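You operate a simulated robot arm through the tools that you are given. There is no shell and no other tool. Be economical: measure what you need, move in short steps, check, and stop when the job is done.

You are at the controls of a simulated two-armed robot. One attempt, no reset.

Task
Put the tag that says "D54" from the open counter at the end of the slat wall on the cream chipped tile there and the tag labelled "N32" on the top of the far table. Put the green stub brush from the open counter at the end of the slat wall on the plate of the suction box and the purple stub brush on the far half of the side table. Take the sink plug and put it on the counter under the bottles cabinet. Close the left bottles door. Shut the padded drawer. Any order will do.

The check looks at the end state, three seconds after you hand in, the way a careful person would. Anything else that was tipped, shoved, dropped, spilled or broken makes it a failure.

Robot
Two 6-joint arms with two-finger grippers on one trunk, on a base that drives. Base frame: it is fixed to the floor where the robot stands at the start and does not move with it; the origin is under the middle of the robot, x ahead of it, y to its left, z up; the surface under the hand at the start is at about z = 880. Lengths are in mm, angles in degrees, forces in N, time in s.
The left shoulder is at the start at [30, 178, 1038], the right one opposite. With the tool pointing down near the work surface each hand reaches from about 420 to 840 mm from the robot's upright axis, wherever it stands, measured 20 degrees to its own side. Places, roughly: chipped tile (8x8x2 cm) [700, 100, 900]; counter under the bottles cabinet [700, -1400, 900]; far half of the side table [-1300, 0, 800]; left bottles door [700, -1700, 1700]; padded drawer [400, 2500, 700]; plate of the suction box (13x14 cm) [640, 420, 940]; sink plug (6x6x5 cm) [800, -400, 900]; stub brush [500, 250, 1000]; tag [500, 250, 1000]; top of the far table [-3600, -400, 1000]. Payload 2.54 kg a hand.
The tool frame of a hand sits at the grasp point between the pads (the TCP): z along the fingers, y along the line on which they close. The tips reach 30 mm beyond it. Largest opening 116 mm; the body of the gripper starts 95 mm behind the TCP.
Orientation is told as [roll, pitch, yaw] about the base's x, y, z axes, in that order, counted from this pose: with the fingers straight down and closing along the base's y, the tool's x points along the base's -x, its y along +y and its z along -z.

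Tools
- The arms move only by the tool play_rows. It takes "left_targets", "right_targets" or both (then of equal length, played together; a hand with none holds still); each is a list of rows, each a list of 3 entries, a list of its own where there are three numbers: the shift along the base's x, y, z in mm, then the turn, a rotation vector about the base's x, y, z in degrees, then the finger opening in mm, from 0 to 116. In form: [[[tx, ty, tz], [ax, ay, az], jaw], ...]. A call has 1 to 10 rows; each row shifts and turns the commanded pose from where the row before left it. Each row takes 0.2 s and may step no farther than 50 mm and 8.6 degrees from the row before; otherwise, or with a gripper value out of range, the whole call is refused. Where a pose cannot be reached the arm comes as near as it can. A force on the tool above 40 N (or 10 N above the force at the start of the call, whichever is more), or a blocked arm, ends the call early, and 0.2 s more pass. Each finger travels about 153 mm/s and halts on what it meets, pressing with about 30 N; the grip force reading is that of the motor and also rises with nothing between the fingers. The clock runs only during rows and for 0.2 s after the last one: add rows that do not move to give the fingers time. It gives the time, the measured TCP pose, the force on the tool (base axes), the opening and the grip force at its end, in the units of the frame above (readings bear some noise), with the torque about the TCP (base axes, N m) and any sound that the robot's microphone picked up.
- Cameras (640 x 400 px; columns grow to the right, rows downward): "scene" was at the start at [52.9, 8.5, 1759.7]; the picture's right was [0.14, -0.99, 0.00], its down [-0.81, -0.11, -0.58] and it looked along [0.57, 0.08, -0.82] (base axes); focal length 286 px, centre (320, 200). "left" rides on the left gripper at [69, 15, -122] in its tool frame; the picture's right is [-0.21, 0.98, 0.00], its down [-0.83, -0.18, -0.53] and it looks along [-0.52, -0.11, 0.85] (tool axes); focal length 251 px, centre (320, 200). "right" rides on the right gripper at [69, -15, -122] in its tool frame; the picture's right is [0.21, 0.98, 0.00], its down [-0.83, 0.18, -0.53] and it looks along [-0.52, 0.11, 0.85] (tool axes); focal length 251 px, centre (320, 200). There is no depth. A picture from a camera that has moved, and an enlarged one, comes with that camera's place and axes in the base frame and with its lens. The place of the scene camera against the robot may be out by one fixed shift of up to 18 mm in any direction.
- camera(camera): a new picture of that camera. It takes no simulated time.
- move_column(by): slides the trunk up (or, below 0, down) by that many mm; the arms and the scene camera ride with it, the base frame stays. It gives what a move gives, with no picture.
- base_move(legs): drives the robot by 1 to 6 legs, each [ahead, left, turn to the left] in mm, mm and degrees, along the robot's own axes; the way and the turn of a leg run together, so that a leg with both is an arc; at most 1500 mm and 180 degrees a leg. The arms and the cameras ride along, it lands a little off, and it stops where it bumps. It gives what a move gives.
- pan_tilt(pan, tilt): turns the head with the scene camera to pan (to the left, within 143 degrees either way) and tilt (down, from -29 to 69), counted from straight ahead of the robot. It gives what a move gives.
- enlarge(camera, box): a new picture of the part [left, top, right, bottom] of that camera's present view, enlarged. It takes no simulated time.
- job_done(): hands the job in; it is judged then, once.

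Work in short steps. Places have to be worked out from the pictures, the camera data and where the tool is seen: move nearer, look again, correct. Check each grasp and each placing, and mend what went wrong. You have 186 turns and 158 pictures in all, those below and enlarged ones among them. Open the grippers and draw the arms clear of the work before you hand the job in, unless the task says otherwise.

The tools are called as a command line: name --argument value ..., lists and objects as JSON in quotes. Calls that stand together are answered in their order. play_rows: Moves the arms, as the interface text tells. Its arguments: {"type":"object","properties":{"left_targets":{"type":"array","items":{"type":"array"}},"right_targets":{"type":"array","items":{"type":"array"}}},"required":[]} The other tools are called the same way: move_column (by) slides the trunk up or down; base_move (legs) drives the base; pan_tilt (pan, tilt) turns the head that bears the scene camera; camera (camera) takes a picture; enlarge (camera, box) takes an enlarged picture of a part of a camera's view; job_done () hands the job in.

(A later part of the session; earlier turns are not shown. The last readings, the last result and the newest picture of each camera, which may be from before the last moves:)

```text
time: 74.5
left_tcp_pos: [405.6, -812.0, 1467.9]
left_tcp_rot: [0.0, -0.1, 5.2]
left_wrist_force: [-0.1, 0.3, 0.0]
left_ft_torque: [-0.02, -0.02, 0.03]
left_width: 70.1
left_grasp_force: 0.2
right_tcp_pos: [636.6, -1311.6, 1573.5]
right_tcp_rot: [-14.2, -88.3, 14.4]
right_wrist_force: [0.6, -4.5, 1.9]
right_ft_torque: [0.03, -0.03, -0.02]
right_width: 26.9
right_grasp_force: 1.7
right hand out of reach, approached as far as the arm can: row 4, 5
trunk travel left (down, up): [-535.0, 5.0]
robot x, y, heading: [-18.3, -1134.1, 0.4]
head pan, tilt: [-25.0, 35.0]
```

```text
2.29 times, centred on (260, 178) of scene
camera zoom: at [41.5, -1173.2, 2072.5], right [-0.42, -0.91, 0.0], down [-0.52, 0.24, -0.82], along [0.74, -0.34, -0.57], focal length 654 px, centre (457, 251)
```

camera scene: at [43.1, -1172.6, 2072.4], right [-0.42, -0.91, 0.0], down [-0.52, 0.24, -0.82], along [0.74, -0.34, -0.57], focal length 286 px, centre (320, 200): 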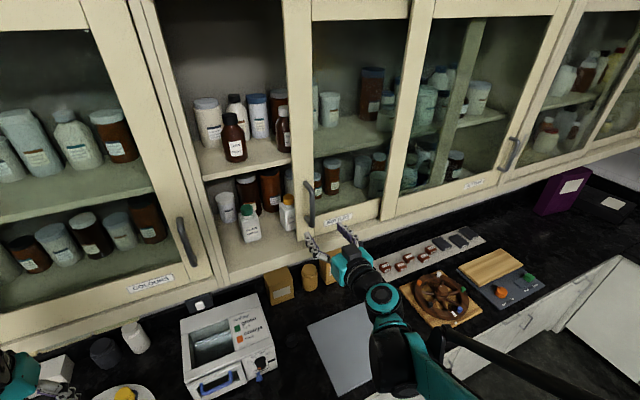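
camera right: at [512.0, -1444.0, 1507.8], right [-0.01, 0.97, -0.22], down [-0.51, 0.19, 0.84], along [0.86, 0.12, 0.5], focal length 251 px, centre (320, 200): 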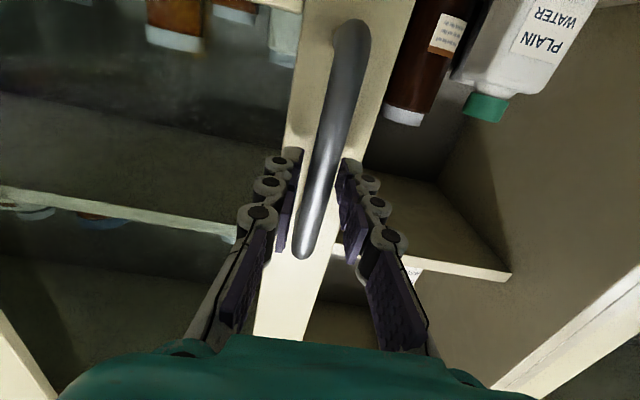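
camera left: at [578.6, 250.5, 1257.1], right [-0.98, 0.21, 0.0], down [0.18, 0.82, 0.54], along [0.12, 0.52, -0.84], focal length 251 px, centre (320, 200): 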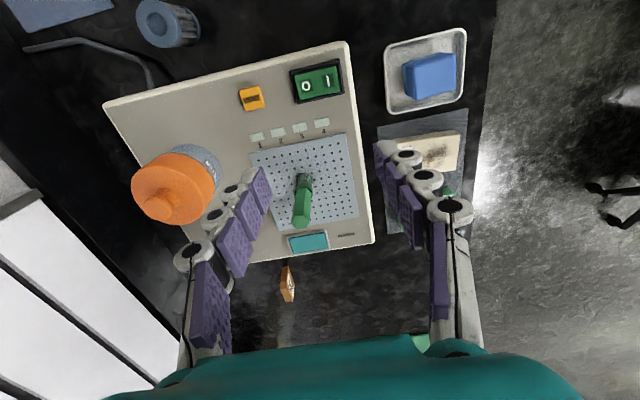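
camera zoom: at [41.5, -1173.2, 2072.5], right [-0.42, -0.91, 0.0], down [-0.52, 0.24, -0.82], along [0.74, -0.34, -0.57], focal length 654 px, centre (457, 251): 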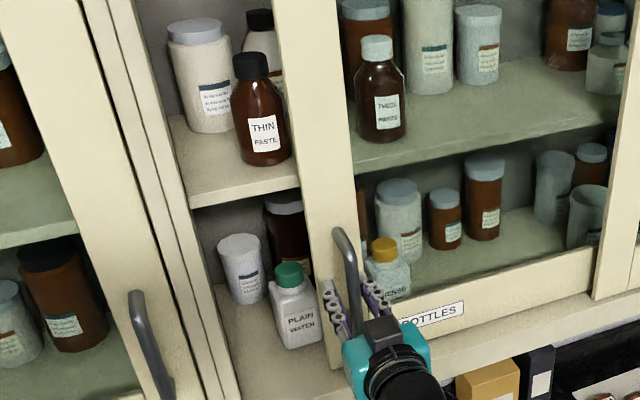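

The arm reached its limit. I release the cage, retract, drive left 160 mm and reapproach with the hand further to the right of the robot.

play_rows --right_targets '[[[0, -2, 0], [0, 0, 0], 50], [[0, 0, 0], [0, 0, 0], 80], [[-40, 0, 0], [0, 0, 0], 80], [[-40, 0, 0], [0, 0, 0], 80]]'

base_move --legs '[[0, 160, 0]]'

play_rows --right_targets '[[[0, -40, 0], [0, 0, 0], 80], [[0, -40, 0], [0, 0, 0], 80], [[0, -40, 0], [0, 0, 0], 80], [[0, -38, 0], [0, 0, 0], 80], [[0, 0, 0], [0, 0, 0], 80]]'

camera --camera "right"

```text
time: 75.5
left_tcp_pos: [404.3, -810.7, 1469.0]
left_tcp_rot: [0.0, -0.3, 5.1]
left_wrist_force: [-0.8, 0.1, 0.1]
left_ft_torque: [-0.02, -0.06, 0.0]
left_width: 70.0
left_grasp_force: 0.1
right_tcp_pos: [553.9, -1313.0, 1575.9]
right_tcp_rot: [-19.2, -88.4, 19.3]
right_wrist_force: [-0.7, -0.2, 0.2]
right_ft_torque: [0.0, 0.0, -0.01]
right_width: 80.0
right_grasp_force: 0.0
trunk travel left (down, up): [-535.0, 5.0]
robot x, y, heading: [-20.1, -1134.6, 0.2]
head pan, tilt: [-25.0, 35.0]
```

```text
time: 77.0
left_tcp_pos: [407.9, -655.7, 1468.0]
left_tcp_rot: [0.1, 0.0, 5.1]
left_wrist_force: [-0.5, 0.0, 0.0]
left_ft_torque: [0.04, -0.03, 0.0]
left_width: 69.8
left_grasp_force: 0.1
right_tcp_pos: [556.9, -1157.8, 1572.4]
right_tcp_rot: [-14.0, -88.3, 14.1]
right_wrist_force: [0.7, -0.7, -0.2]
right_ft_torque: [-0.03, -0.02, 0.07]
right_width: 79.9
right_grasp_force: 0.1
trunk travel left (down, up): [-535.0, 5.0]
robot x, y, heading: [-19.5, -979.6, 0.2]
head pan, tilt: [-25.0, 35.0]
```

```text
time: 78.2
left_tcp_pos: [406.2, -653.0, 1467.3]
left_tcp_rot: [-0.2, -0.1, 5.1]
left_wrist_force: [0.3, 0.2, 0.2]
left_ft_torque: [-0.02, -0.01, 0.0]
left_width: 70.0
left_grasp_force: 0.1
right_tcp_pos: [556.5, -1311.4, 1574.6]
right_tcp_rot: [-18.7, -88.5, 18.9]
right_wrist_force: [0.3, -0.3, 0.3]
right_ft_torque: [0.01, -0.05, -0.05]
right_width: 80.1
right_grasp_force: 0.1
trunk travel left (down, up): [-535.0, 5.0]
robot x, y, heading: [-17.6, -975.4, 0.2]
head pan, tilt: [-25.0, 35.0]
```

```text
97 pictures are left
camera right: at [432.0, -1327.8, 1508.6], right [-0.01, 0.97, -0.22], down [-0.51, 0.19, 0.84], along [0.86, 0.12, 0.5], focal length 251 px, centre (320, 200)
```

right: 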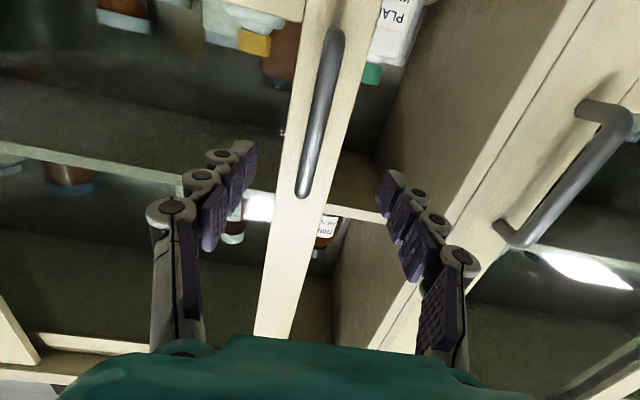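

Handle is centred again. I approach, cage it and slide further left.

play_rows --right_targets '[[[40, 0, 0], [0, 0, 0], 80], [[40, 0, 0], [0, 0, 0], 80], [[0, 0, 0], [0, 0, 0], 50], [[0, 0, 0], [0, 0, 0], 24], [[0, 0, 0], [0, 0, 0], 24], [[0, 15, 0], [0, 0, 0], 24], [[0, 15, 0], [0, 0, 0], 24], [[0, 15, 0], [0, 0, 0], 24], [[0, 10, 0], [0, 0, 0], 24]]'

camera --camera "right"

enlarge --camera "scene" --box '[160, 60, 480, 260]'

```text
time: 80.2
left_tcp_pos: [406.9, -653.4, 1466.6]
left_tcp_rot: [0.0, 0.0, 5.1]
left_wrist_force: [0.1, 0.1, 0.3]
left_ft_torque: [0.01, 0.0, -0.03]
left_width: 70.0
left_grasp_force: 0.2
right_tcp_pos: [637.2, -1258.2, 1572.4]
right_tcp_rot: [-17.0, -88.4, 17.1]
right_wrist_force: [1.5, -3.5, -0.8]
right_ft_torque: [0.06, 0.0, -0.03]
right_width: 26.6
right_grasp_force: 1.7
trunk travel left (down, up): [-535.0, 5.0]
robot x, y, heading: [-18.6, -972.6, 0.1]
head pan, tilt: [-25.0, 35.0]
```

```text
96 pictures are left
camera right: at [512.1, -1273.8, 1507.4], right [-0.01, 0.97, -0.22], down [-0.51, 0.19, 0.84], along [0.86, 0.12, 0.5], focal length 251 px, centre (320, 200)
```

right: 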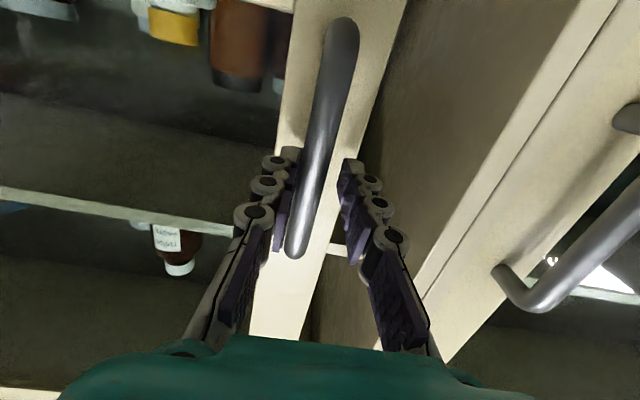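

```text
2.00 times, centred on (320, 160) of scene
camera zoom: at [41.7, -1014.5, 2072.5], right [-0.42, -0.91, 0.0], down [-0.52, 0.24, -0.82], along [0.74, -0.34, -0.57], focal length 572 px, centre (320, 280)
```

zoom: 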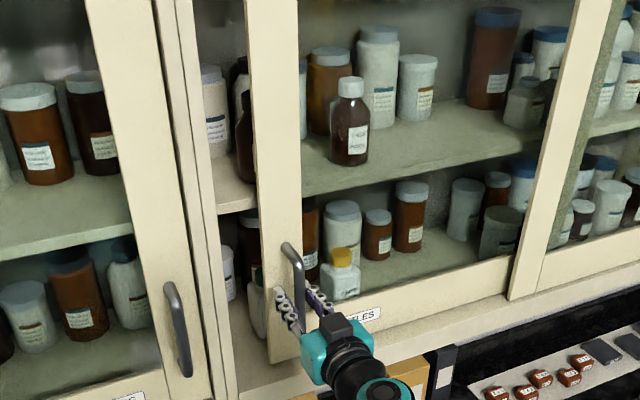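

About 50 mm remain. I continue in 10 mm steps until it stops.

play_rows --right_targets '[[[0, 10, 0], [0, 0, 0], 24], [[0, 10, 0], [0, 0, 0], 24], [[0, 10, 0], [0, 0, 0], 24], [[0, 8, 0], [0, 0, 0], 24], [[0, 6, 0], [0, 0, 0], 24], [[0, 5, 0], [0, 0, 0], 24], [[0, 5, 0], [0, 0, 0], 24], [[0, 4, 0], [0, 0, 0], 24]]'

enlarge --camera "scene" --box '[160, 60, 480, 260]'

```text
time: 82.0
left_tcp_pos: [407.1, -653.0, 1467.1]
left_tcp_rot: [0.0, -0.1, 5.1]
left_wrist_force: [0.5, 0.8, 0.1]
left_ft_torque: [-0.05, -0.01, 0.02]
left_width: 69.5
left_grasp_force: 0.1
right_tcp_pos: [636.4, -1200.1, 1573.4]
right_tcp_rot: [-17.6, -88.3, 17.7]
right_wrist_force: [1.4, -3.4, -0.5]
right_ft_torque: [0.07, 0.04, -0.01]
right_width: 26.0
right_grasp_force: 2.1
trunk travel left (down, up): [-535.0, 5.0]
robot x, y, heading: [-20.0, -973.4, 0.2]
head pan, tilt: [-25.0, 35.0]
```

```text
2.00 times, centred on (320, 160) of scene
camera zoom: at [41.7, -1013.9, 2072.5], right [-0.42, -0.91, 0.0], down [-0.52, 0.24, -0.82], along [0.74, -0.34, -0.57], focal length 572 px, centre (320, 280)
```

zoom: 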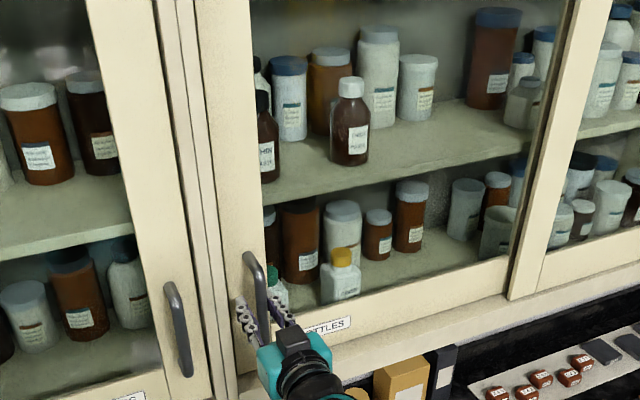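

Almost closed; push on with 3 mm steps till the force rises.

play_rows --right_targets '[[[0, 4, 0], [0, 0, 0], 24], [[0, 4, 0], [0, 0, 0], 24], [[0, 3, 0], [0, 0, 0], 24], [[0, 3, 0], [0, 0, 0], 24], [[0, 3, 0], [0, 0, 0], 24], [[0, 3, 0], [0, 0, 0], 24]]'

enlarge --camera "scene" --box '[200, 60, 360, 260]'

camera --camera "right"

```text
time: 83.4
left_tcp_pos: [406.2, -659.1, 1468.8]
left_tcp_rot: [0.2, -0.2, 5.1]
left_wrist_force: [-0.5, 1.0, 0.0]
left_ft_torque: [0.01, -0.02, -0.01]
left_width: 70.0
left_grasp_force: 0.0
right_tcp_pos: [636.5, -1187.1, 1574.3]
right_tcp_rot: [-10.5, -88.5, 10.3]
right_wrist_force: [3.2, -22.2, 6.7]
right_ft_torque: [-0.07, -0.13, -0.12]
right_width: 39.3
right_grasp_force: 10.4
trunk travel left (down, up): [-535.0, 5.0]
robot x, y, heading: [-18.2, -975.3, -0.1]
head pan, tilt: [-25.0, 35.0]
```

```text
2.00 times, centred on (280, 160) of scene
camera zoom: at [41.1, -1021.0, 2072.4], right [-0.42, -0.91, 0.0], down [-0.52, 0.24, -0.82], along [0.74, -0.34, -0.57], focal length 572 px, centre (400, 280)
```

zoom: 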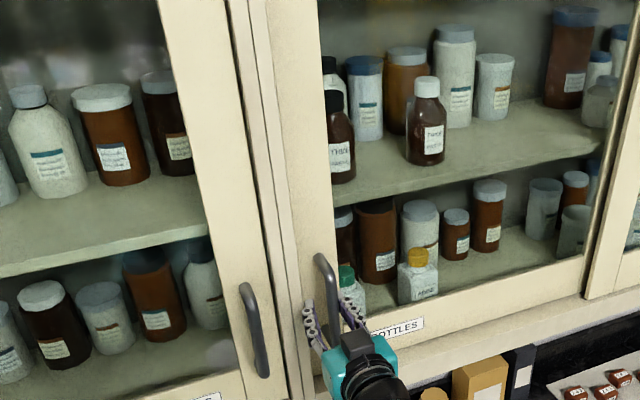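

```text
92 pictures are left
camera right: at [511.7, -1202.0, 1507.8], right [0.0, 0.98, -0.22], down [-0.51, 0.19, 0.84], along [0.86, 0.12, 0.5], focal length 251 px, centre (320, 200)
```

right: 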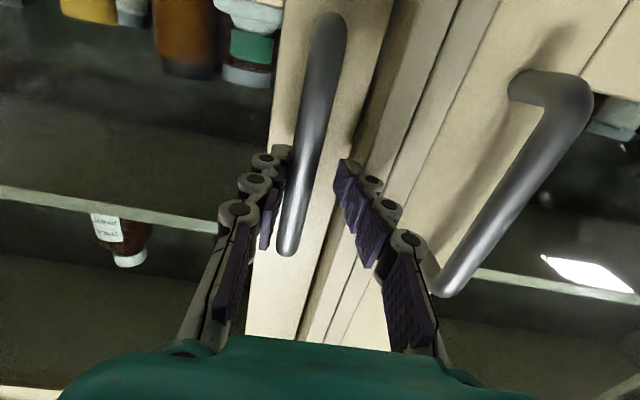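

Force rose to 22 N with the door against its frame: closed. I open, retract and turn the hand back down.

play_rows --right_targets '[[[0, -8, 0], [0, 0, 0], 50], [[0, -2, 0], [0, 0, 0], 80], [[-40, 0, 0], [0, 0, 0], 80], [[-40, 0, 0], [0, 0, 0], 80], [[-20, 0, 0], [0, 0, 0], 80]]'

play_rows --right_targets '[[[-10, 4, -25], [0, 8.5, 0], 80], [[-10, 4, -25], [0, 8.5, 0], 80], [[-10, 4, -25], [0, 8.5, 0], 80], [[-10, 4, -25], [0, 8.5, 0], 80], [[-10, 4, -25], [0, 8.5, 0], 80], [[-10, 4, -25], [0, 8.5, 0], 80], [[-10, 4, -25], [0, 8.5, 0], 80], [[-10, 4, -25], [0, 8.5, 0], 80], [[-10, 4, -20], [0, 8.5, 0], 80], [[-10, 4, -20], [0, 8.5, 0], 80]]'

enlarge --camera "scene" --box '[160, 60, 480, 260]'

```text
time: 84.6
left_tcp_pos: [407.4, -654.3, 1468.5]
left_tcp_rot: [0.0, -0.1, 5.0]
left_wrist_force: [0.4, 0.5, 0.0]
left_ft_torque: [-0.03, -0.01, -0.04]
left_width: 70.2
left_grasp_force: 0.0
right_tcp_pos: [537.8, -1191.3, 1573.9]
right_tcp_rot: [-17.4, -88.5, 17.6]
right_wrist_force: [0.6, 0.3, -0.1]
right_ft_torque: [0.01, -0.03, 0.05]
right_width: 80.2
right_grasp_force: 0.1
trunk travel left (down, up): [-535.0, 5.0]
robot x, y, heading: [-21.1, -972.8, 0.1]
head pan, tilt: [-25.0, 35.0]
```

```text
time: 86.8
left_tcp_pos: [408.8, -653.1, 1468.1]
left_tcp_rot: [0.1, 0.0, 5.1]
left_wrist_force: [0.8, 0.3, 0.6]
left_ft_torque: [0.0, 0.05, 0.02]
left_width: 69.9
left_grasp_force: 0.1
right_tcp_pos: [438.4, -1149.6, 1332.5]
right_tcp_rot: [0.1, -3.2, 0.5]
right_wrist_force: [-0.4, 0.1, 0.0]
right_ft_torque: [0.01, 0.02, -0.01]
right_width: 80.1
right_grasp_force: 0.1
trunk travel left (down, up): [-535.0, 5.0]
robot x, y, heading: [-15.1, -974.3, -0.0]
head pan, tilt: [-25.0, 35.0]
```

```text
2.00 times, centred on (320, 160) of scene
camera zoom: at [43.8, -1013.3, 2072.4], right [-0.42, -0.91, 0.0], down [-0.52, 0.24, -0.82], along [0.74, -0.34, -0.57], focal length 572 px, centre (320, 280)
```

zoom: 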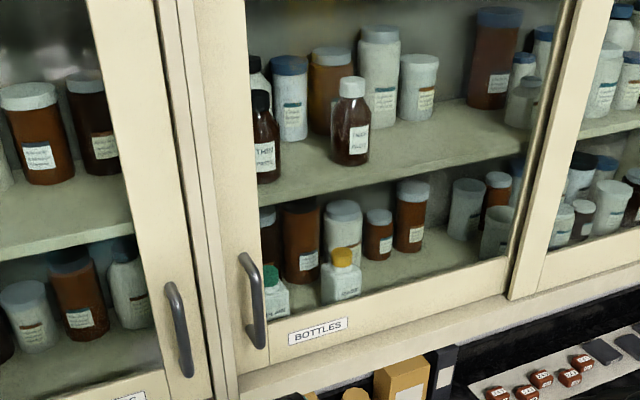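

Door is flush. I back off, lower the trunk and drive back left toward the tags.

base_move --legs '[[-150, 0, 0]]'

move_column --by -285

play_rows --right_targets '[[[-10, 20, 40], [0, 3, 0], 80], [[-10, 20, 40], [0, 0, 0], 80], [[-10, 20, 40], [0, 0, 0], 80]]'

base_move --legs '[[0, 1045, 0], [150, 0, 0]]'

pan_tilt --pan 0 --tilt 50

camera --camera "scene"

camera --camera "right"

```text
time: 88.1
left_tcp_pos: [257.1, -653.0, 1467.1]
left_tcp_rot: [0.0, 0.0, 5.0]
left_wrist_force: [-0.4, -0.4, -0.6]
left_ft_torque: [0.0, 0.04, -0.02]
left_width: 70.1
left_grasp_force: 0.0
right_tcp_pos: [288.0, -1150.8, 1333.9]
right_tcp_rot: [-0.1, -3.3, 0.5]
right_wrist_force: [0.1, -0.3, 0.5]
right_ft_torque: [0.03, 0.02, -0.01]
right_width: 80.1
right_grasp_force: 0.0
trunk travel left (down, up): [-535.0, 5.0]
robot x, y, heading: [-167.8, -975.4, 0.2]
head pan, tilt: [-25.0, 35.0]
```

```text
time: 91.0
left_tcp_pos: [255.8, -653.7, 1182.2]
left_tcp_rot: [0.1, -0.2, 5.0]
left_wrist_force: [0.3, -1.0, 0.3]
left_ft_torque: [-0.03, -0.01, 0.01]
left_width: 69.8
left_grasp_force: 0.0
right_tcp_pos: [284.6, -1149.7, 1049.1]
right_tcp_rot: [0.0, -3.5, 0.6]
right_wrist_force: [0.1, -0.1, 0.3]
right_ft_torque: [0.0, 0.0, 0.04]
right_width: 80.0
right_grasp_force: 0.0
trunk travel left (down, up): [-250.0, 290.0]
robot x, y, heading: [-170.5, -977.6, 0.1]
head pan, tilt: [-25.0, 35.0]
```

```text
time: 91.8
left_tcp_pos: [254.6, -653.5, 1182.8]
left_tcp_rot: [-0.1, -0.2, 5.0]
left_wrist_force: [-0.7, 1.1, -0.1]
left_ft_torque: [-0.03, -0.01, 0.01]
left_width: 70.0
left_grasp_force: 0.0
right_tcp_pos: [254.3, -1089.9, 1171.0]
right_tcp_rot: [0.0, -0.5, 0.5]
right_wrist_force: [-1.2, 0.1, 0.0]
right_ft_torque: [0.01, 0.01, -0.01]
right_width: 80.2
right_grasp_force: 0.0
trunk travel left (down, up): [-250.0, 290.0]
robot x, y, heading: [-171.0, -975.1, 0.0]
head pan, tilt: [-25.0, 35.0]
```

```text
time: 98.2
left_tcp_pos: [409.3, 385.8, 1181.4]
left_tcp_rot: [0.1, -0.1, 4.7]
left_wrist_force: [0.5, 0.8, -1.2]
left_ft_torque: [0.01, 0.02, -0.01]
left_width: 70.0
left_grasp_force: 0.0
right_tcp_pos: [406.5, -52.6, 1168.4]
right_tcp_rot: [0.1, -0.5, 0.1]
right_wrist_force: [0.4, -0.7, -0.4]
right_ft_torque: [0.01, 0.05, 0.0]
right_width: 79.7
right_grasp_force: 0.2
trunk travel left (down, up): [-250.0, 290.0]
robot x, y, heading: [-22.8, 67.3, -0.2]
head pan, tilt: [-25.0, 35.0]
```

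```text
time: 99.0
left_tcp_pos: [406.9, 383.8, 1182.8]
left_tcp_rot: [0.0, -0.1, 4.7]
left_wrist_force: [-0.1, -0.1, 0.1]
left_ft_torque: [0.0, 0.01, -0.01]
left_width: 69.7
left_grasp_force: 0.1
right_tcp_pos: [404.3, -51.3, 1169.4]
right_tcp_rot: [0.1, -0.6, 0.1]
right_wrist_force: [0.9, -0.3, 0.1]
right_ft_torque: [0.01, -0.03, -0.02]
right_width: 80.0
right_grasp_force: 0.1
trunk travel left (down, up): [-250.0, 290.0]
robot x, y, heading: [-18.6, 63.9, -0.3]
head pan, tilt: [0.0, 50.0]
```

```text
90 pictures are left
camera scene: at [37.6, 64.0, 1765.8], right [0.0, -1.0, 0.0], down [-0.77, 0.0, -0.64], along [0.64, 0.0, -0.77], focal length 286 px, centre (320, 200)
```

scene: 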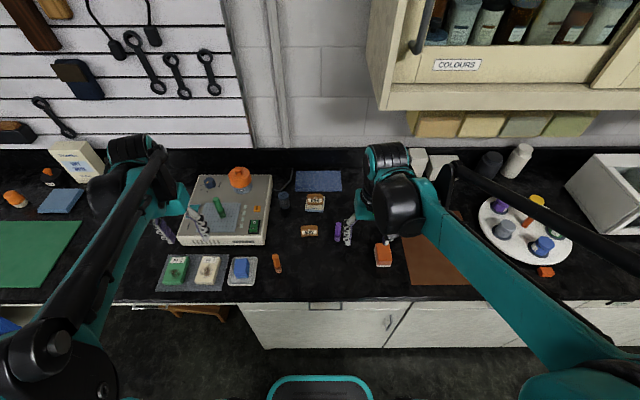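

```text
89 pictures are left
camera right: at [334.1, -66.9, 1290.2], right [-0.22, 0.98, 0.0], down [0.82, 0.18, 0.54], along [0.53, 0.12, -0.84], focal length 251 px, centre (320, 200)
```

right: 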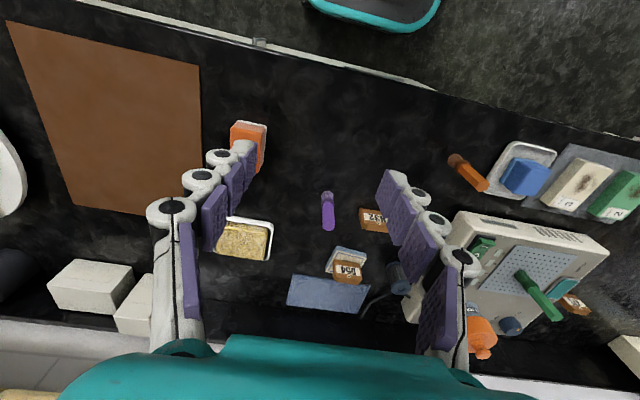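

All is as left. Purple brush at ≈(582,2). I bring the right hand above it.

play_rows --right_targets '[[[40, 11, -20], [0, 0, 0], 70], [[40, 11, -20], [0, 0, 0], 70], [[40, 11, -20], [0, 0, 0], 70], [[40, 11, -20], [0, 0, 0], 70], [[17, 9, -20], [0, 0.5, 0], 70], [[0, 0, -10], [0, 0, 0], 70], [[0, 0, 0], [0, 0, 0], 70]]'

camera --camera "right"

```text
time: 100.7
left_tcp_pos: [408.0, 384.2, 1182.4]
left_tcp_rot: [-0.1, -0.1, 4.7]
left_wrist_force: [-0.1, -0.3, -0.8]
left_ft_torque: [-0.01, 0.02, 0.01]
left_width: 69.9
left_grasp_force: 0.1
right_tcp_pos: [582.6, 2.1, 1058.3]
right_tcp_rot: [0.2, 0.1, 0.1]
right_wrist_force: [0.3, 0.5, 0.4]
right_ft_torque: [-0.02, -0.01, -0.03]
right_width: 70.0
right_grasp_force: 0.1
trunk travel left (down, up): [-250.0, 290.0]
robot x, y, heading: [-18.2, 63.4, -0.2]
head pan, tilt: [0.0, 50.0]
```

```text
88 pictures are left
camera right: at [512.7, -13.5, 1180.3], right [-0.22, 0.98, 0.0], down [0.83, 0.18, 0.53], along [0.52, 0.12, -0.85], focal length 251 px, centre (320, 200)
```

right: 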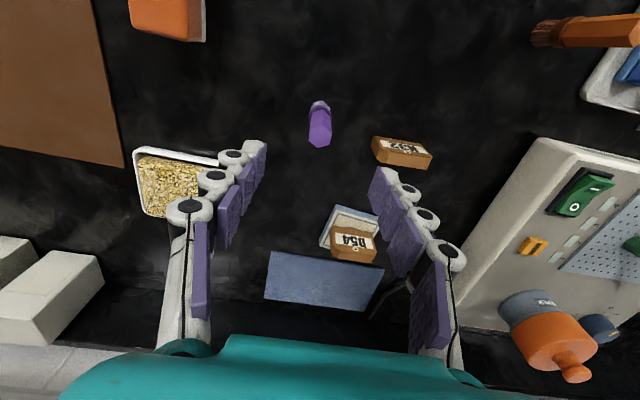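

Brush at ≈(578,2); lowering to z≈945 and gripping.

play_rows --right_targets '[[[-4, 0, -40], [0, 0, 0], 70], [[0, 0, -40], [0, 0, 0], 70], [[0, 0, -33], [0, 0, 0], 70], [[0, 0, 0], [0, 0, 0], 45], [[0, 0, 0], [0, 0, 0], 20], [[0, 0, 0], [0, 0, 0], 10], [[0, 0, 0], [0, 0, 0], 10], [[0, 0, 40], [0, 0, 0], 10], [[0, 0, 40], [0, 0, 0], 10], [[0, -10, 45], [0, 0, 0], 10]]'

camera --camera "right"

```text
time: 102.8
left_tcp_pos: [408.0, 384.4, 1181.8]
left_tcp_rot: [-0.1, -0.2, 4.7]
left_wrist_force: [0.0, -0.8, -0.3]
left_ft_torque: [0.02, -0.02, 0.03]
left_width: 70.1
left_grasp_force: 0.0
right_tcp_pos: [577.2, -9.9, 1072.4]
right_tcp_rot: [0.1, 0.0, 0.1]
right_wrist_force: [0.5, 0.0, -0.6]
right_ft_torque: [-0.03, 0.0, 0.0]
right_width: 22.3
right_grasp_force: 30.2
trunk travel left (down, up): [-250.0, 290.0]
robot x, y, heading: [-21.6, 65.1, -0.3]
head pan, tilt: [0.0, 50.0]
```

```text
87 pictures are left
camera right: at [507.5, -24.3, 1194.1], right [-0.22, 0.98, 0.0], down [0.83, 0.18, 0.53], along [0.52, 0.12, -0.85], focal length 251 px, centre (320, 200)
```

right: 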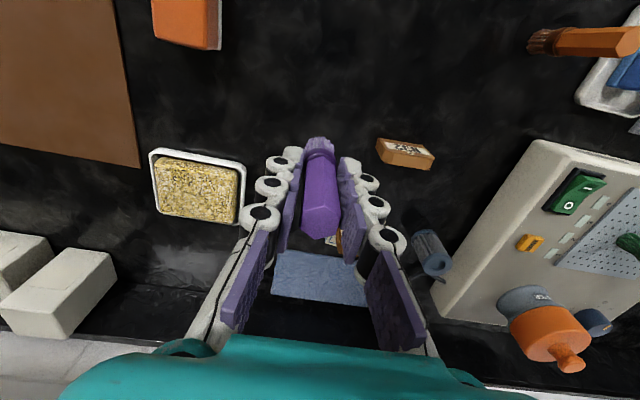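

Purple held. I retract the right hand and bring the left above N32 at the same time.

play_rows --right_targets '[[[-17, -20, 10], [0, 0, 0], 10], [[-17, -20, 10], [0, 0, 0], 10], [[-17, -20, 10], [0, 0, 0], 10], [[-17, -20, 10], [0, 0, 0], 10], [[-17, -20, 10], [0, 0, 0], 10], [[-17, -20, 10], [0, 0, 0], 10], [[-17, -20, 10], [0, 0, 0], 10], [[-17, -20, 10], [0, 0, 0], 10], [[-17, -20, 10], [0, 0, 0], 10], [[-17, -20, 10], [0, 0, 0], 10]]' --left_targets '[[[10, -20, 0], [0, 0, -1], 100], [[15, -28, 0], [0, 0, -1], 100], [[20, -28, -10], [0, 0, -1], 100], [[20, -30, -15], [0, 0, -1], 100], [[22, -30, -15], [0, 0, -0.7], 100], [[22, -30, -15], [0, 0, 0], 100], [[22, -30, -15], [0, 0, 0], 100], [[22, -30, -15], [0, 0, 0], 100], [[22, -30, -15], [0, 0, 0], 100], [[20, -29, -15], [0, 0, 0], 100]]'

camera --camera "left"

```text
time: 105.0
left_tcp_pos: [602.1, 98.0, 1066.0]
left_tcp_rot: [-0.1, 0.0, 0.0]
left_wrist_force: [0.7, 0.5, -0.2]
left_ft_torque: [0.01, 0.03, 0.01]
left_width: 99.9
left_grasp_force: 0.1
right_tcp_pos: [407.3, -210.6, 1170.8]
right_tcp_rot: [0.1, 0.1, 0.3]
right_wrist_force: [0.1, 0.0, -1.0]
right_ft_torque: [0.07, -0.01, 0.06]
right_width: 22.3
right_grasp_force: 29.9
trunk travel left (down, up): [-250.0, 290.0]
robot x, y, heading: [-21.8, 63.0, -0.0]
head pan, tilt: [0.0, 50.0]
```

```text
86 pictures are left
camera left: at [534.4, 113.2, 1190.5], right [0.21, 0.98, 0.0], down [0.82, -0.18, 0.54], along [0.52, -0.11, -0.84], focal length 251 px, centre (320, 200)
```

left: 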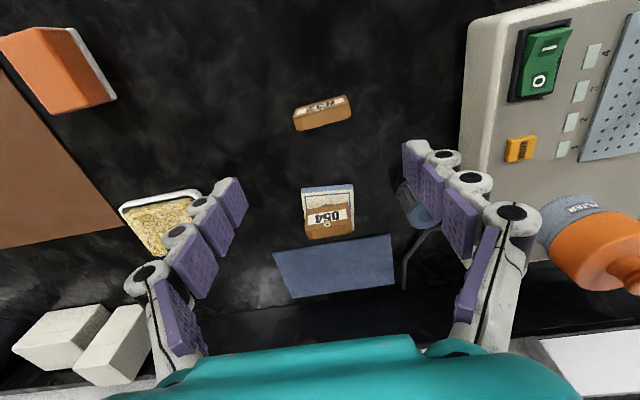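

N32 centre ≈(603,102). I shift 4 mm, lower to 918 and grip.

play_rows --left_targets '[[[1, 4, -40], [0, 0, 0], 100], [[0, 0, -40], [0, 0, 0], 100], [[0, 0, -40], [0, 0, 0], 100], [[0, 0, -28], [0, 0, 0], 100], [[0, 0, 0], [0, 0, 0], 75], [[0, 0, 0], [0, 0, 0], 50], [[0, 0, 0], [0, 0, 0], 50], [[0, 0, 40], [0, 0, 0], 50], [[0, 0, 40], [0, 0, 0], 50]]'

camera --camera "left"

```text
time: 107.0
left_tcp_pos: [603.6, 101.9, 1001.0]
left_tcp_rot: [0.0, -0.1, 0.0]
left_wrist_force: [0.2, 1.7, 0.6]
left_ft_torque: [0.03, 0.02, 0.01]
left_width: 58.3
left_grasp_force: 30.2
right_tcp_pos: [407.1, -209.2, 1171.5]
right_tcp_rot: [0.1, 0.0, 0.2]
right_wrist_force: [-0.6, -0.5, -0.1]
right_ft_torque: [0.0, -0.03, 0.04]
right_width: 22.6
right_grasp_force: 29.9
trunk travel left (down, up): [-250.0, 290.0]
robot x, y, heading: [-20.6, 67.5, -0.6]
head pan, tilt: [0.0, 50.0]
```

```text
85 pictures are left
camera left: at [535.3, 118.3, 1124.0], right [0.21, 0.98, 0.0], down [0.82, -0.18, 0.54], along [0.52, -0.12, -0.84], focal length 251 px, centre (320, 200)
```

left: 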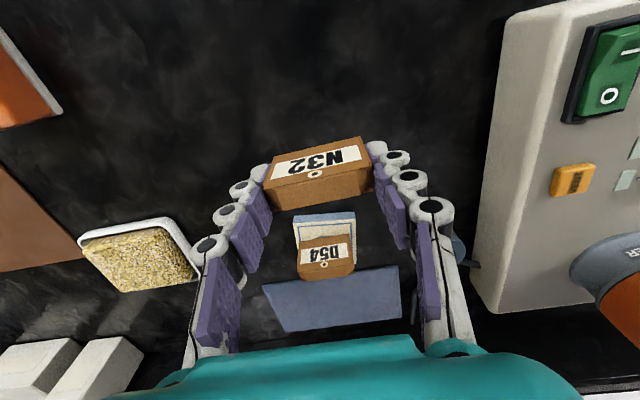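

N32 is held. I retract the left hand, back the base off and look behind for the tables.

play_rows --left_targets '[[[-15, 5, 30], [0, 0, 0], 50], [[-20, 15, 25], [0, 0, 0], 50], [[-20, 15, 25], [0, 0, 0], 50], [[-20, 15, 20], [0, 0, 0], 50], [[-20, 15, 20], [0, 0, 0], 50], [[-20, 15, 20], [0, 0, 0], 50], [[-20, 15, 20], [0, 0, 0], 50], [[-20, 15, 20], [0, 0, 0], 50], [[-20, 15, 10], [0, 0, 0], 50], [[-15, 15, 10], [0, 0, 0], 50]]'

base_move --legs '[[-250, 0, 0]]'

pan_tilt --pan 140 --tilt 25

camera --camera "scene"

pan_tilt --pan -140 --tilt 25

camera --camera "scene"

```text
time: 109.2
left_tcp_pos: [412.4, 244.3, 1200.4]
left_tcp_rot: [-0.1, -0.2, 0.0]
left_wrist_force: [-0.1, 0.2, -0.1]
left_ft_torque: [-0.04, 0.0, 0.04]
left_width: 58.5
left_grasp_force: 29.9
right_tcp_pos: [408.0, -209.2, 1172.1]
right_tcp_rot: [0.1, 0.0, 0.1]
right_wrist_force: [-0.5, 0.8, -0.3]
right_ft_torque: [-0.01, -0.01, -0.02]
right_width: 22.5
right_grasp_force: 30.1
trunk travel left (down, up): [-250.0, 290.0]
robot x, y, heading: [-20.1, 63.0, -0.1]
head pan, tilt: [0.0, 50.0]
```

```text
time: 111.1
left_tcp_pos: [162.4, 245.4, 1200.3]
left_tcp_rot: [0.0, -0.2, 0.0]
left_wrist_force: [-0.8, 0.3, -0.6]
left_ft_torque: [-0.03, -0.02, -0.02]
left_width: 58.7
left_grasp_force: 30.1
right_tcp_pos: [157.5, -208.4, 1171.2]
right_tcp_rot: [0.1, 0.0, 0.1]
right_wrist_force: [0.3, 0.6, -0.5]
right_ft_torque: [0.02, -0.04, 0.0]
right_width: 22.4
right_grasp_force: 30.4
trunk travel left (down, up): [-250.0, 290.0]
robot x, y, heading: [-266.6, 64.9, -0.4]
head pan, tilt: [0.0, 50.0]
```

```text
time: 113.3
left_tcp_pos: [163.7, 243.9, 1199.5]
left_tcp_rot: [-0.1, -0.1, 0.0]
left_wrist_force: [-1.4, 0.2, 0.2]
left_ft_torque: [0.03, 0.0, 0.0]
left_width: 58.3
left_grasp_force: 29.6
right_tcp_pos: [156.8, -207.5, 1171.9]
right_tcp_rot: [0.1, 0.1, 0.1]
right_wrist_force: [0.5, 0.1, -0.2]
right_ft_torque: [0.01, 0.01, -0.02]
right_width: 22.7
right_grasp_force: 30.1
trunk travel left (down, up): [-250.0, 290.0]
robot x, y, heading: [-273.7, 65.4, -0.2]
head pan, tilt: [140.0, 25.0]
```

```text
84 pictures are left
camera scene: at [-360.1, 125.0, 1803.3], right [0.65, 0.76, 0.0], down [0.32, -0.27, -0.91], along [-0.69, 0.59, -0.42], focal length 286 px, centre (320, 200)
```

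scene: 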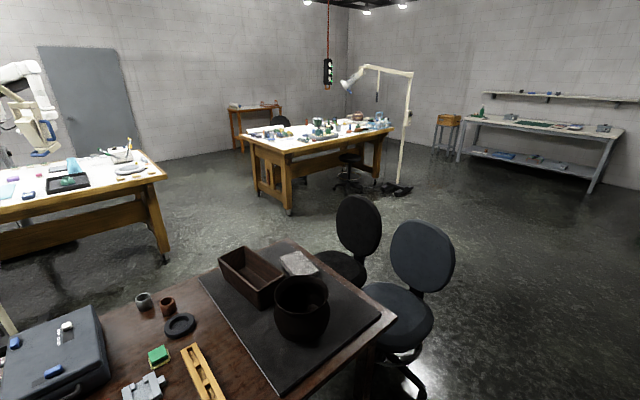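

```text
time: 117.2
left_tcp_pos: [164.1, 244.9, 1200.0]
left_tcp_rot: [0.0, -0.1, 0.1]
left_wrist_force: [-0.9, 0.0, -0.8]
left_ft_torque: [-0.01, 0.02, -0.02]
left_width: 58.3
left_grasp_force: 30.4
right_tcp_pos: [158.8, -207.6, 1171.6]
right_tcp_rot: [0.1, 0.0, 0.1]
right_wrist_force: [0.1, 0.4, -0.5]
right_ft_torque: [0.02, -0.01, 0.03]
right_width: 22.7
right_grasp_force: 29.7
trunk travel left (down, up): [-250.0, 290.0]
robot x, y, heading: [-271.5, 65.1, -0.2]
head pan, tilt: [-140.0, 25.0]
```

```text
83 pictures are left
camera scene: at [-360.7, 6.5, 1803.3], right [-0.64, 0.77, 0.0], down [0.32, 0.27, -0.91], along [-0.7, -0.58, -0.42], focal length 286 px, centre (320, 200)
```

scene: 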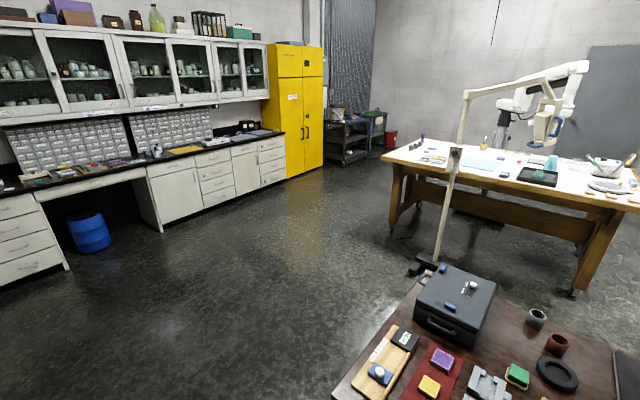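

The side table is the brown one behind (x≈-855…-1680, y≈-345…981); its far half is toward y<318. I turn around 180° and tilt the head down for a close look.

base_move --legs '[[0, 0, 180], [0, 200, 0]]'

pan_tilt --pan 0 --tilt 40

camera --camera "scene"

```text
time: 126.1
left_tcp_pos: [-705.7, -311.7, 1200.8]
left_tcp_rot: [0.0, -0.1, -179.8]
left_wrist_force: [0.5, -0.4, 0.0]
left_ft_torque: [0.02, -0.01, -0.01]
left_width: 58.4
left_grasp_force: 30.3
right_tcp_pos: [-701.6, 140.5, 1172.5]
right_tcp_rot: [0.0, 0.1, -179.7]
right_wrist_force: [-0.4, 0.0, -0.8]
right_ft_torque: [0.06, -0.03, 0.0]
right_width: 22.6
right_grasp_force: 30.1
trunk travel left (down, up): [-250.0, 290.0]
robot x, y, heading: [-273.1, -131.2, 179.9]
head pan, tilt: [-140.0, 25.0]
```

```text
time: 128.3
left_tcp_pos: [-705.6, -311.3, 1199.5]
left_tcp_rot: [0.1, -0.2, -180.0]
left_wrist_force: [0.8, -0.1, 0.2]
left_ft_torque: [-0.02, -0.02, -0.04]
left_width: 58.4
left_grasp_force: 30.0
right_tcp_pos: [-701.3, 142.7, 1170.9]
right_tcp_rot: [0.1, 0.1, -179.6]
right_wrist_force: [-0.3, -0.6, -1.0]
right_ft_torque: [-0.02, 0.0, 0.0]
right_width: 22.3
right_grasp_force: 30.4
trunk travel left (down, up): [-250.0, 290.0]
robot x, y, heading: [-273.8, -131.1, 179.9]
head pan, tilt: [0.0, 40.0]
```

```text
82 pictures are left
camera scene: at [-315.7, -133.5, 1779.9], right [0.0, 1.0, 0.0], down [0.64, 0.0, -0.77], along [-0.77, 0.0, -0.64], focal length 286 px, centre (320, 200)
```

scene: 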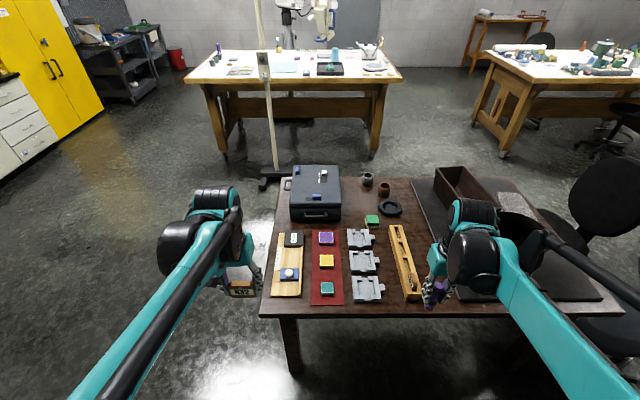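

The free wood area lies around (-1350,35) between the case, cups and jigs. I enlarge it.

enlarge --camera "scene" --box '[260, 155, 460, 320]'

```text
2.42 times, centred on (360, 238) of scene
camera zoom: at [-315.7, -133.5, 1779.9], right [0.0, 1.0, 0.0], down [0.64, 0.0, -0.77], along [-0.77, 0.0, -0.64], focal length 693 px, centre (223, 109)
```

zoom: 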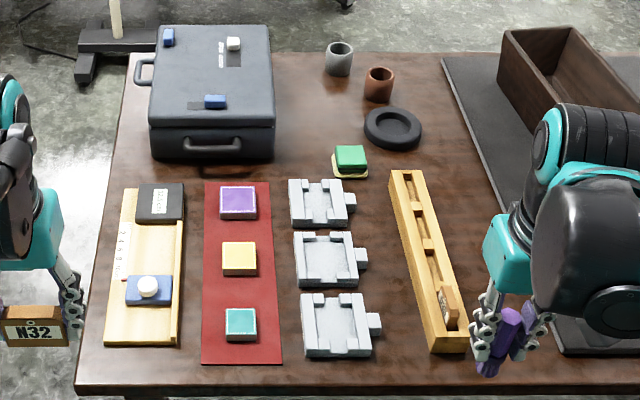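

Chosen spot ≈(-1345,25), clear wood. I drive sideways and forward toward the table (base front should stay short of the table legs).

base_move --legs '[[0, -70, 0], [180, 0, 0]]'

pan_tilt --pan 0 --tilt 60

camera --camera "scene"

camera --camera "right"

```text
time: 130.4
left_tcp_pos: [-886.0, -240.6, 1199.6]
left_tcp_rot: [0.0, -0.1, -179.8]
left_wrist_force: [0.0, -0.1, -0.2]
left_ft_torque: [-0.01, -0.03, -0.03]
left_width: 58.3
left_grasp_force: 29.7
right_tcp_pos: [-880.1, 211.4, 1171.5]
right_tcp_rot: [0.1, 0.0, -179.9]
right_wrist_force: [-0.6, 0.6, -0.4]
right_ft_torque: [0.04, -0.03, -0.01]
right_width: 22.5
right_grasp_force: 29.8
trunk travel left (down, up): [-250.0, 290.0]
robot x, y, heading: [-451.0, -61.4, 179.8]
head pan, tilt: [0.0, 40.0]
```

```text
time: 131.3
left_tcp_pos: [-884.4, -241.5, 1200.1]
left_tcp_rot: [0.0, -0.1, -179.8]
left_wrist_force: [1.2, 0.2, 0.3]
left_ft_torque: [0.02, 0.03, 0.0]
left_width: 58.2
left_grasp_force: 30.0
right_tcp_pos: [-880.0, 211.0, 1170.6]
right_tcp_rot: [0.1, 0.0, -179.8]
right_wrist_force: [-0.2, -0.6, -0.1]
right_ft_torque: [0.0, -0.02, 0.0]
right_width: 22.0
right_grasp_force: 30.3
trunk travel left (down, up): [-250.0, 290.0]
robot x, y, heading: [-449.5, -61.4, 180.1]
head pan, tilt: [0.0, 60.0]
```

```text
80 pictures are left
camera scene: at [-475.5, -63.9, 1753.3], right [0.0, 1.0, 0.0], down [0.87, 0.0, -0.5], along [-0.5, 0.0, -0.87], focal length 286 px, centre (320, 200)
```

scene: 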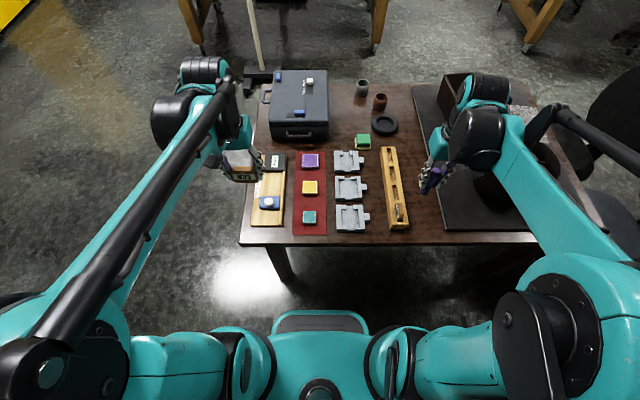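

```text
79 pictures are left
camera right: at [-811.3, 227.9, 1292.7], right [0.22, -0.98, 0.0], down [-0.83, -0.18, 0.53], along [-0.52, -0.12, -0.85], focal length 251 px, centre (320, 200)
```

right: 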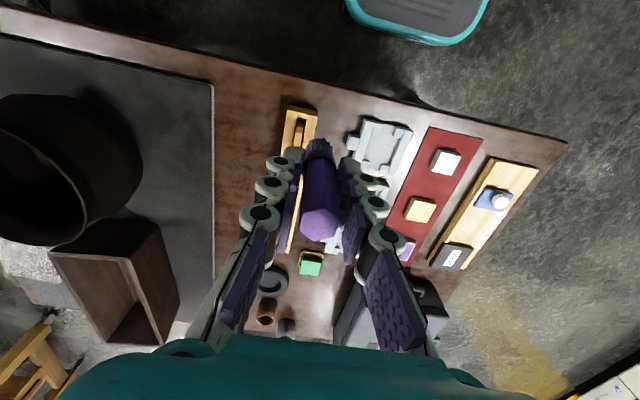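

Triangulation puts the table top at z≈740, and the spot at ≈(-1358,38). I drive 105 mm further (stays clear of the leg), and lower the trunk 100.

base_move --legs '[[105, 0, 0]]'

move_column --by -100

play_rows --right_targets '[[[-30, -18, 0], [0, 0, 0], 10], [[-38, -18, 0], [0, 0, 0], 10], [[-38, -18, 0], [0, 0, 0], 10], [[-38, -18, 0], [0, 0, 0], 10], [[-38, -18, 0], [0, 0, 0], 10], [[-38, -18, 0], [0, 0, 0], 10], [[-38, -18, 0], [0, 0, 0], 10], [[-38, -18, 0], [0, 0, 0], 10], [[-38, -18, 0], [0, 0, 0], 10], [[-20, -11, 0], [0, 0, 0], 10]]'

camera --camera "right"

camera --camera "scene"

```text
time: 132.4
left_tcp_pos: [-990.1, -241.3, 1200.3]
left_tcp_rot: [0.0, -0.1, -179.9]
left_wrist_force: [0.0, 0.0, 0.0]
left_ft_torque: [0.01, -0.07, -0.02]
left_width: 58.4
left_grasp_force: 30.3
right_tcp_pos: [-984.9, 211.7, 1171.4]
right_tcp_rot: [0.1, 0.1, -179.8]
right_wrist_force: [0.2, 0.3, -0.6]
right_ft_torque: [-0.04, 0.0, 0.01]
right_width: 22.5
right_grasp_force: 30.0
trunk travel left (down, up): [-250.0, 290.0]
robot x, y, heading: [-555.7, -66.2, 179.8]
head pan, tilt: [0.0, 60.0]
```

```text
time: 133.8
left_tcp_pos: [-989.4, -240.6, 1101.3]
left_tcp_rot: [-0.1, -0.3, -179.8]
left_wrist_force: [1.6, -0.8, 0.4]
left_ft_torque: [-0.02, -0.01, 0.0]
left_width: 58.7
left_grasp_force: 30.2
right_tcp_pos: [-983.1, 213.6, 1071.9]
right_tcp_rot: [0.2, 0.0, -179.8]
right_wrist_force: [-0.1, 0.7, 0.5]
right_ft_torque: [-0.01, -0.01, 0.0]
right_width: 22.2
right_grasp_force: 30.5
trunk travel left (down, up): [-150.0, 390.0]
robot x, y, heading: [-554.3, -63.7, 180.1]
head pan, tilt: [0.0, 60.0]
```

```text
time: 136.0
left_tcp_pos: [-988.6, -241.0, 1101.1]
left_tcp_rot: [-0.1, -0.2, -179.9]
left_wrist_force: [0.4, 0.2, -0.6]
left_ft_torque: [-0.01, 0.0, 0.04]
left_width: 58.5
left_grasp_force: 30.1
right_tcp_pos: [-1324.5, 43.8, 1070.8]
right_tcp_rot: [0.1, -0.1, -179.8]
right_wrist_force: [0.4, 1.2, -0.2]
right_ft_torque: [0.01, 0.03, 0.03]
right_width: 22.3
right_grasp_force: 29.7
right hand out of reach, approached as far as the arm can: row 10
trunk travel left (down, up): [-150.0, 390.0]
robot x, y, heading: [-554.0, -65.4, 179.8]
head pan, tilt: [0.0, 60.0]
```

```text
78 pictures are left
camera right: at [-1256.1, 60.6, 1192.0], right [0.22, -0.98, 0.0], down [-0.83, -0.18, 0.53], along [-0.52, -0.12, -0.85], focal length 251 px, centre (320, 200)
```

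right: 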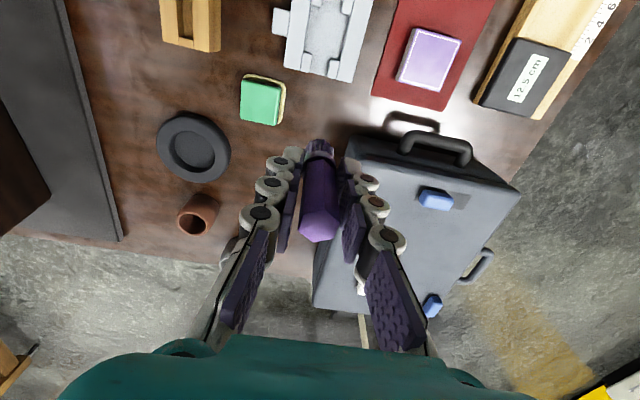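

```text
77 pictures are left
camera scene: at [-578.9, -63.4, 1653.3], right [0.0, 1.0, 0.0], down [0.87, 0.0, -0.5], along [-0.5, 0.0, -0.87], focal length 286 px, centre (320, 200)
```

scene: 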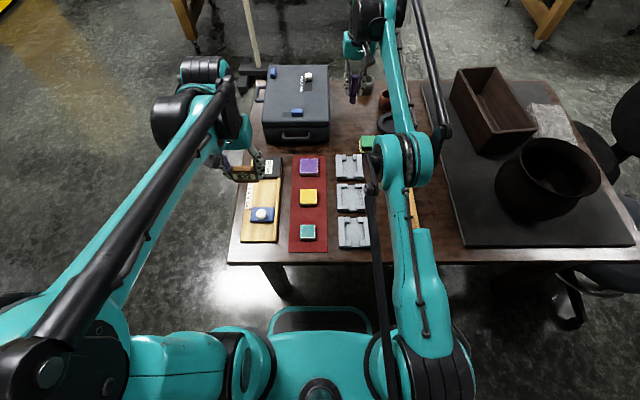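

Directly below is next to the jig; the spot needs ≈-1355 in x. I lower first (reach grows lower down), then advance.

play_rows --right_targets '[[[0, -2, -40], [0, 0, 0], 10], [[0, 0, -40], [0, 0, 0], 10], [[0, 0, -40], [0, 0, 0], 10], [[0, 0, -40], [0, 0, 0], 10], [[-15, 0, 0], [0, 0, 0], 10], [[-15, 0, 0], [0, 0, 0], 10], [[0, 0, 0], [0, 0, 0], 10]]'

camera --camera "right"

```text
time: 137.6
left_tcp_pos: [-988.0, -240.3, 1101.4]
left_tcp_rot: [-0.1, -0.2, -179.9]
left_wrist_force: [0.6, 0.4, -0.5]
left_ft_torque: [0.0, 0.03, 0.02]
left_width: 58.6
left_grasp_force: 29.8
right_tcp_pos: [-1353.6, 43.1, 910.2]
right_tcp_rot: [0.1, -0.1, -179.8]
right_wrist_force: [0.8, -0.9, -0.1]
right_ft_torque: [0.03, -0.02, -0.01]
right_width: 22.2
right_grasp_force: 30.2
trunk travel left (down, up): [-150.0, 390.0]
robot x, y, heading: [-557.3, -60.4, 179.8]
head pan, tilt: [0.0, 60.0]
```

```text
76 pictures are left
camera right: at [-1286.7, 58.8, 1031.4], right [0.22, -0.98, 0.0], down [-0.83, -0.18, 0.53], along [-0.52, -0.12, -0.85], focal length 251 px, centre (320, 200)
```

right: 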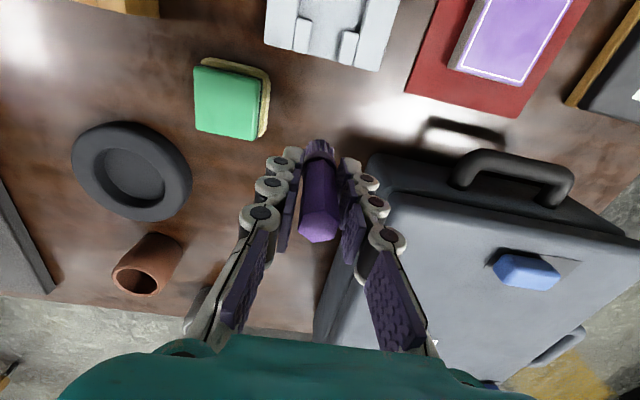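

The case corner is near; I shift to (-1339,49) for margin, then lower slowly.

play_rows --right_targets '[[[14, 6, 0], [0, 0, 0], 10], [[0, 0, -35], [0, 0, 0], 10], [[0, 0, -35], [0, 0, 0], 10], [[0, 0, -15], [0, 0, 0], 10], [[0, 0, 0], [0, 0, 0], 10]]'

camera --camera "right"

```text
time: 138.8
left_tcp_pos: [-988.5, -241.0, 1101.1]
left_tcp_rot: [0.0, -0.1, -179.9]
left_wrist_force: [0.7, 0.0, -1.2]
left_ft_torque: [0.01, 0.03, 0.0]
left_width: 58.4
left_grasp_force: 29.8
right_tcp_pos: [-1340.5, 48.9, 826.4]
right_tcp_rot: [0.1, 0.0, -179.8]
right_wrist_force: [-0.3, 0.3, 0.2]
right_ft_torque: [0.01, 0.01, 0.05]
right_width: 22.5
right_grasp_force: 29.9
trunk travel left (down, up): [-150.0, 390.0]
robot x, y, heading: [-557.6, -60.7, 179.9]
head pan, tilt: [0.0, 60.0]
```

```text
75 pictures are left
camera right: at [-1271.6, 65.1, 946.4], right [0.22, -0.98, 0.0], down [-0.83, -0.18, 0.53], along [-0.52, -0.12, -0.85], focal length 251 px, centre (320, 200)
```

right: 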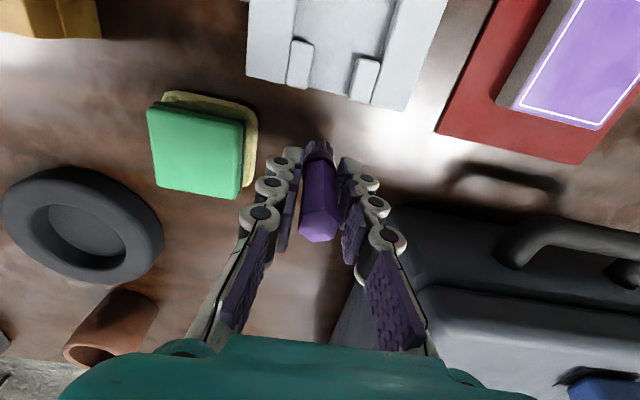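

Clear around. Lowering in small steps to contact.

play_rows --right_targets '[[[0, 0, -4], [0, 0, 0], 10], [[0, 0, -4], [0, 0, 0], 10], [[0, 0, -3], [0, 0, 0], 10], [[0, 0, -3], [0, 0, 0], 10], [[0, 0, -2], [0, 0, 0], 10], [[0, 0, -2], [0, 0, 0], 10]]'

```text
time: 140.2
left_tcp_pos: [-986.7, -241.0, 1100.0]
left_tcp_rot: [-0.1, -0.2, -180.0]
left_wrist_force: [0.4, -0.3, -1.0]
left_ft_torque: [0.0, 0.05, 0.04]
left_width: 58.4
left_grasp_force: 29.9
right_tcp_pos: [-1339.0, 49.7, 809.7]
right_tcp_rot: [0.0, 0.0, -179.9]
right_wrist_force: [-0.2, 0.3, 24.2]
right_ft_torque: [0.05, 0.09, -0.02]
right_width: 22.9
right_grasp_force: 30.0
trunk travel left (down, up): [-150.0, 390.0]
robot x, y, heading: [-553.5, -60.5, 179.9]
head pan, tilt: [0.0, 60.0]
```

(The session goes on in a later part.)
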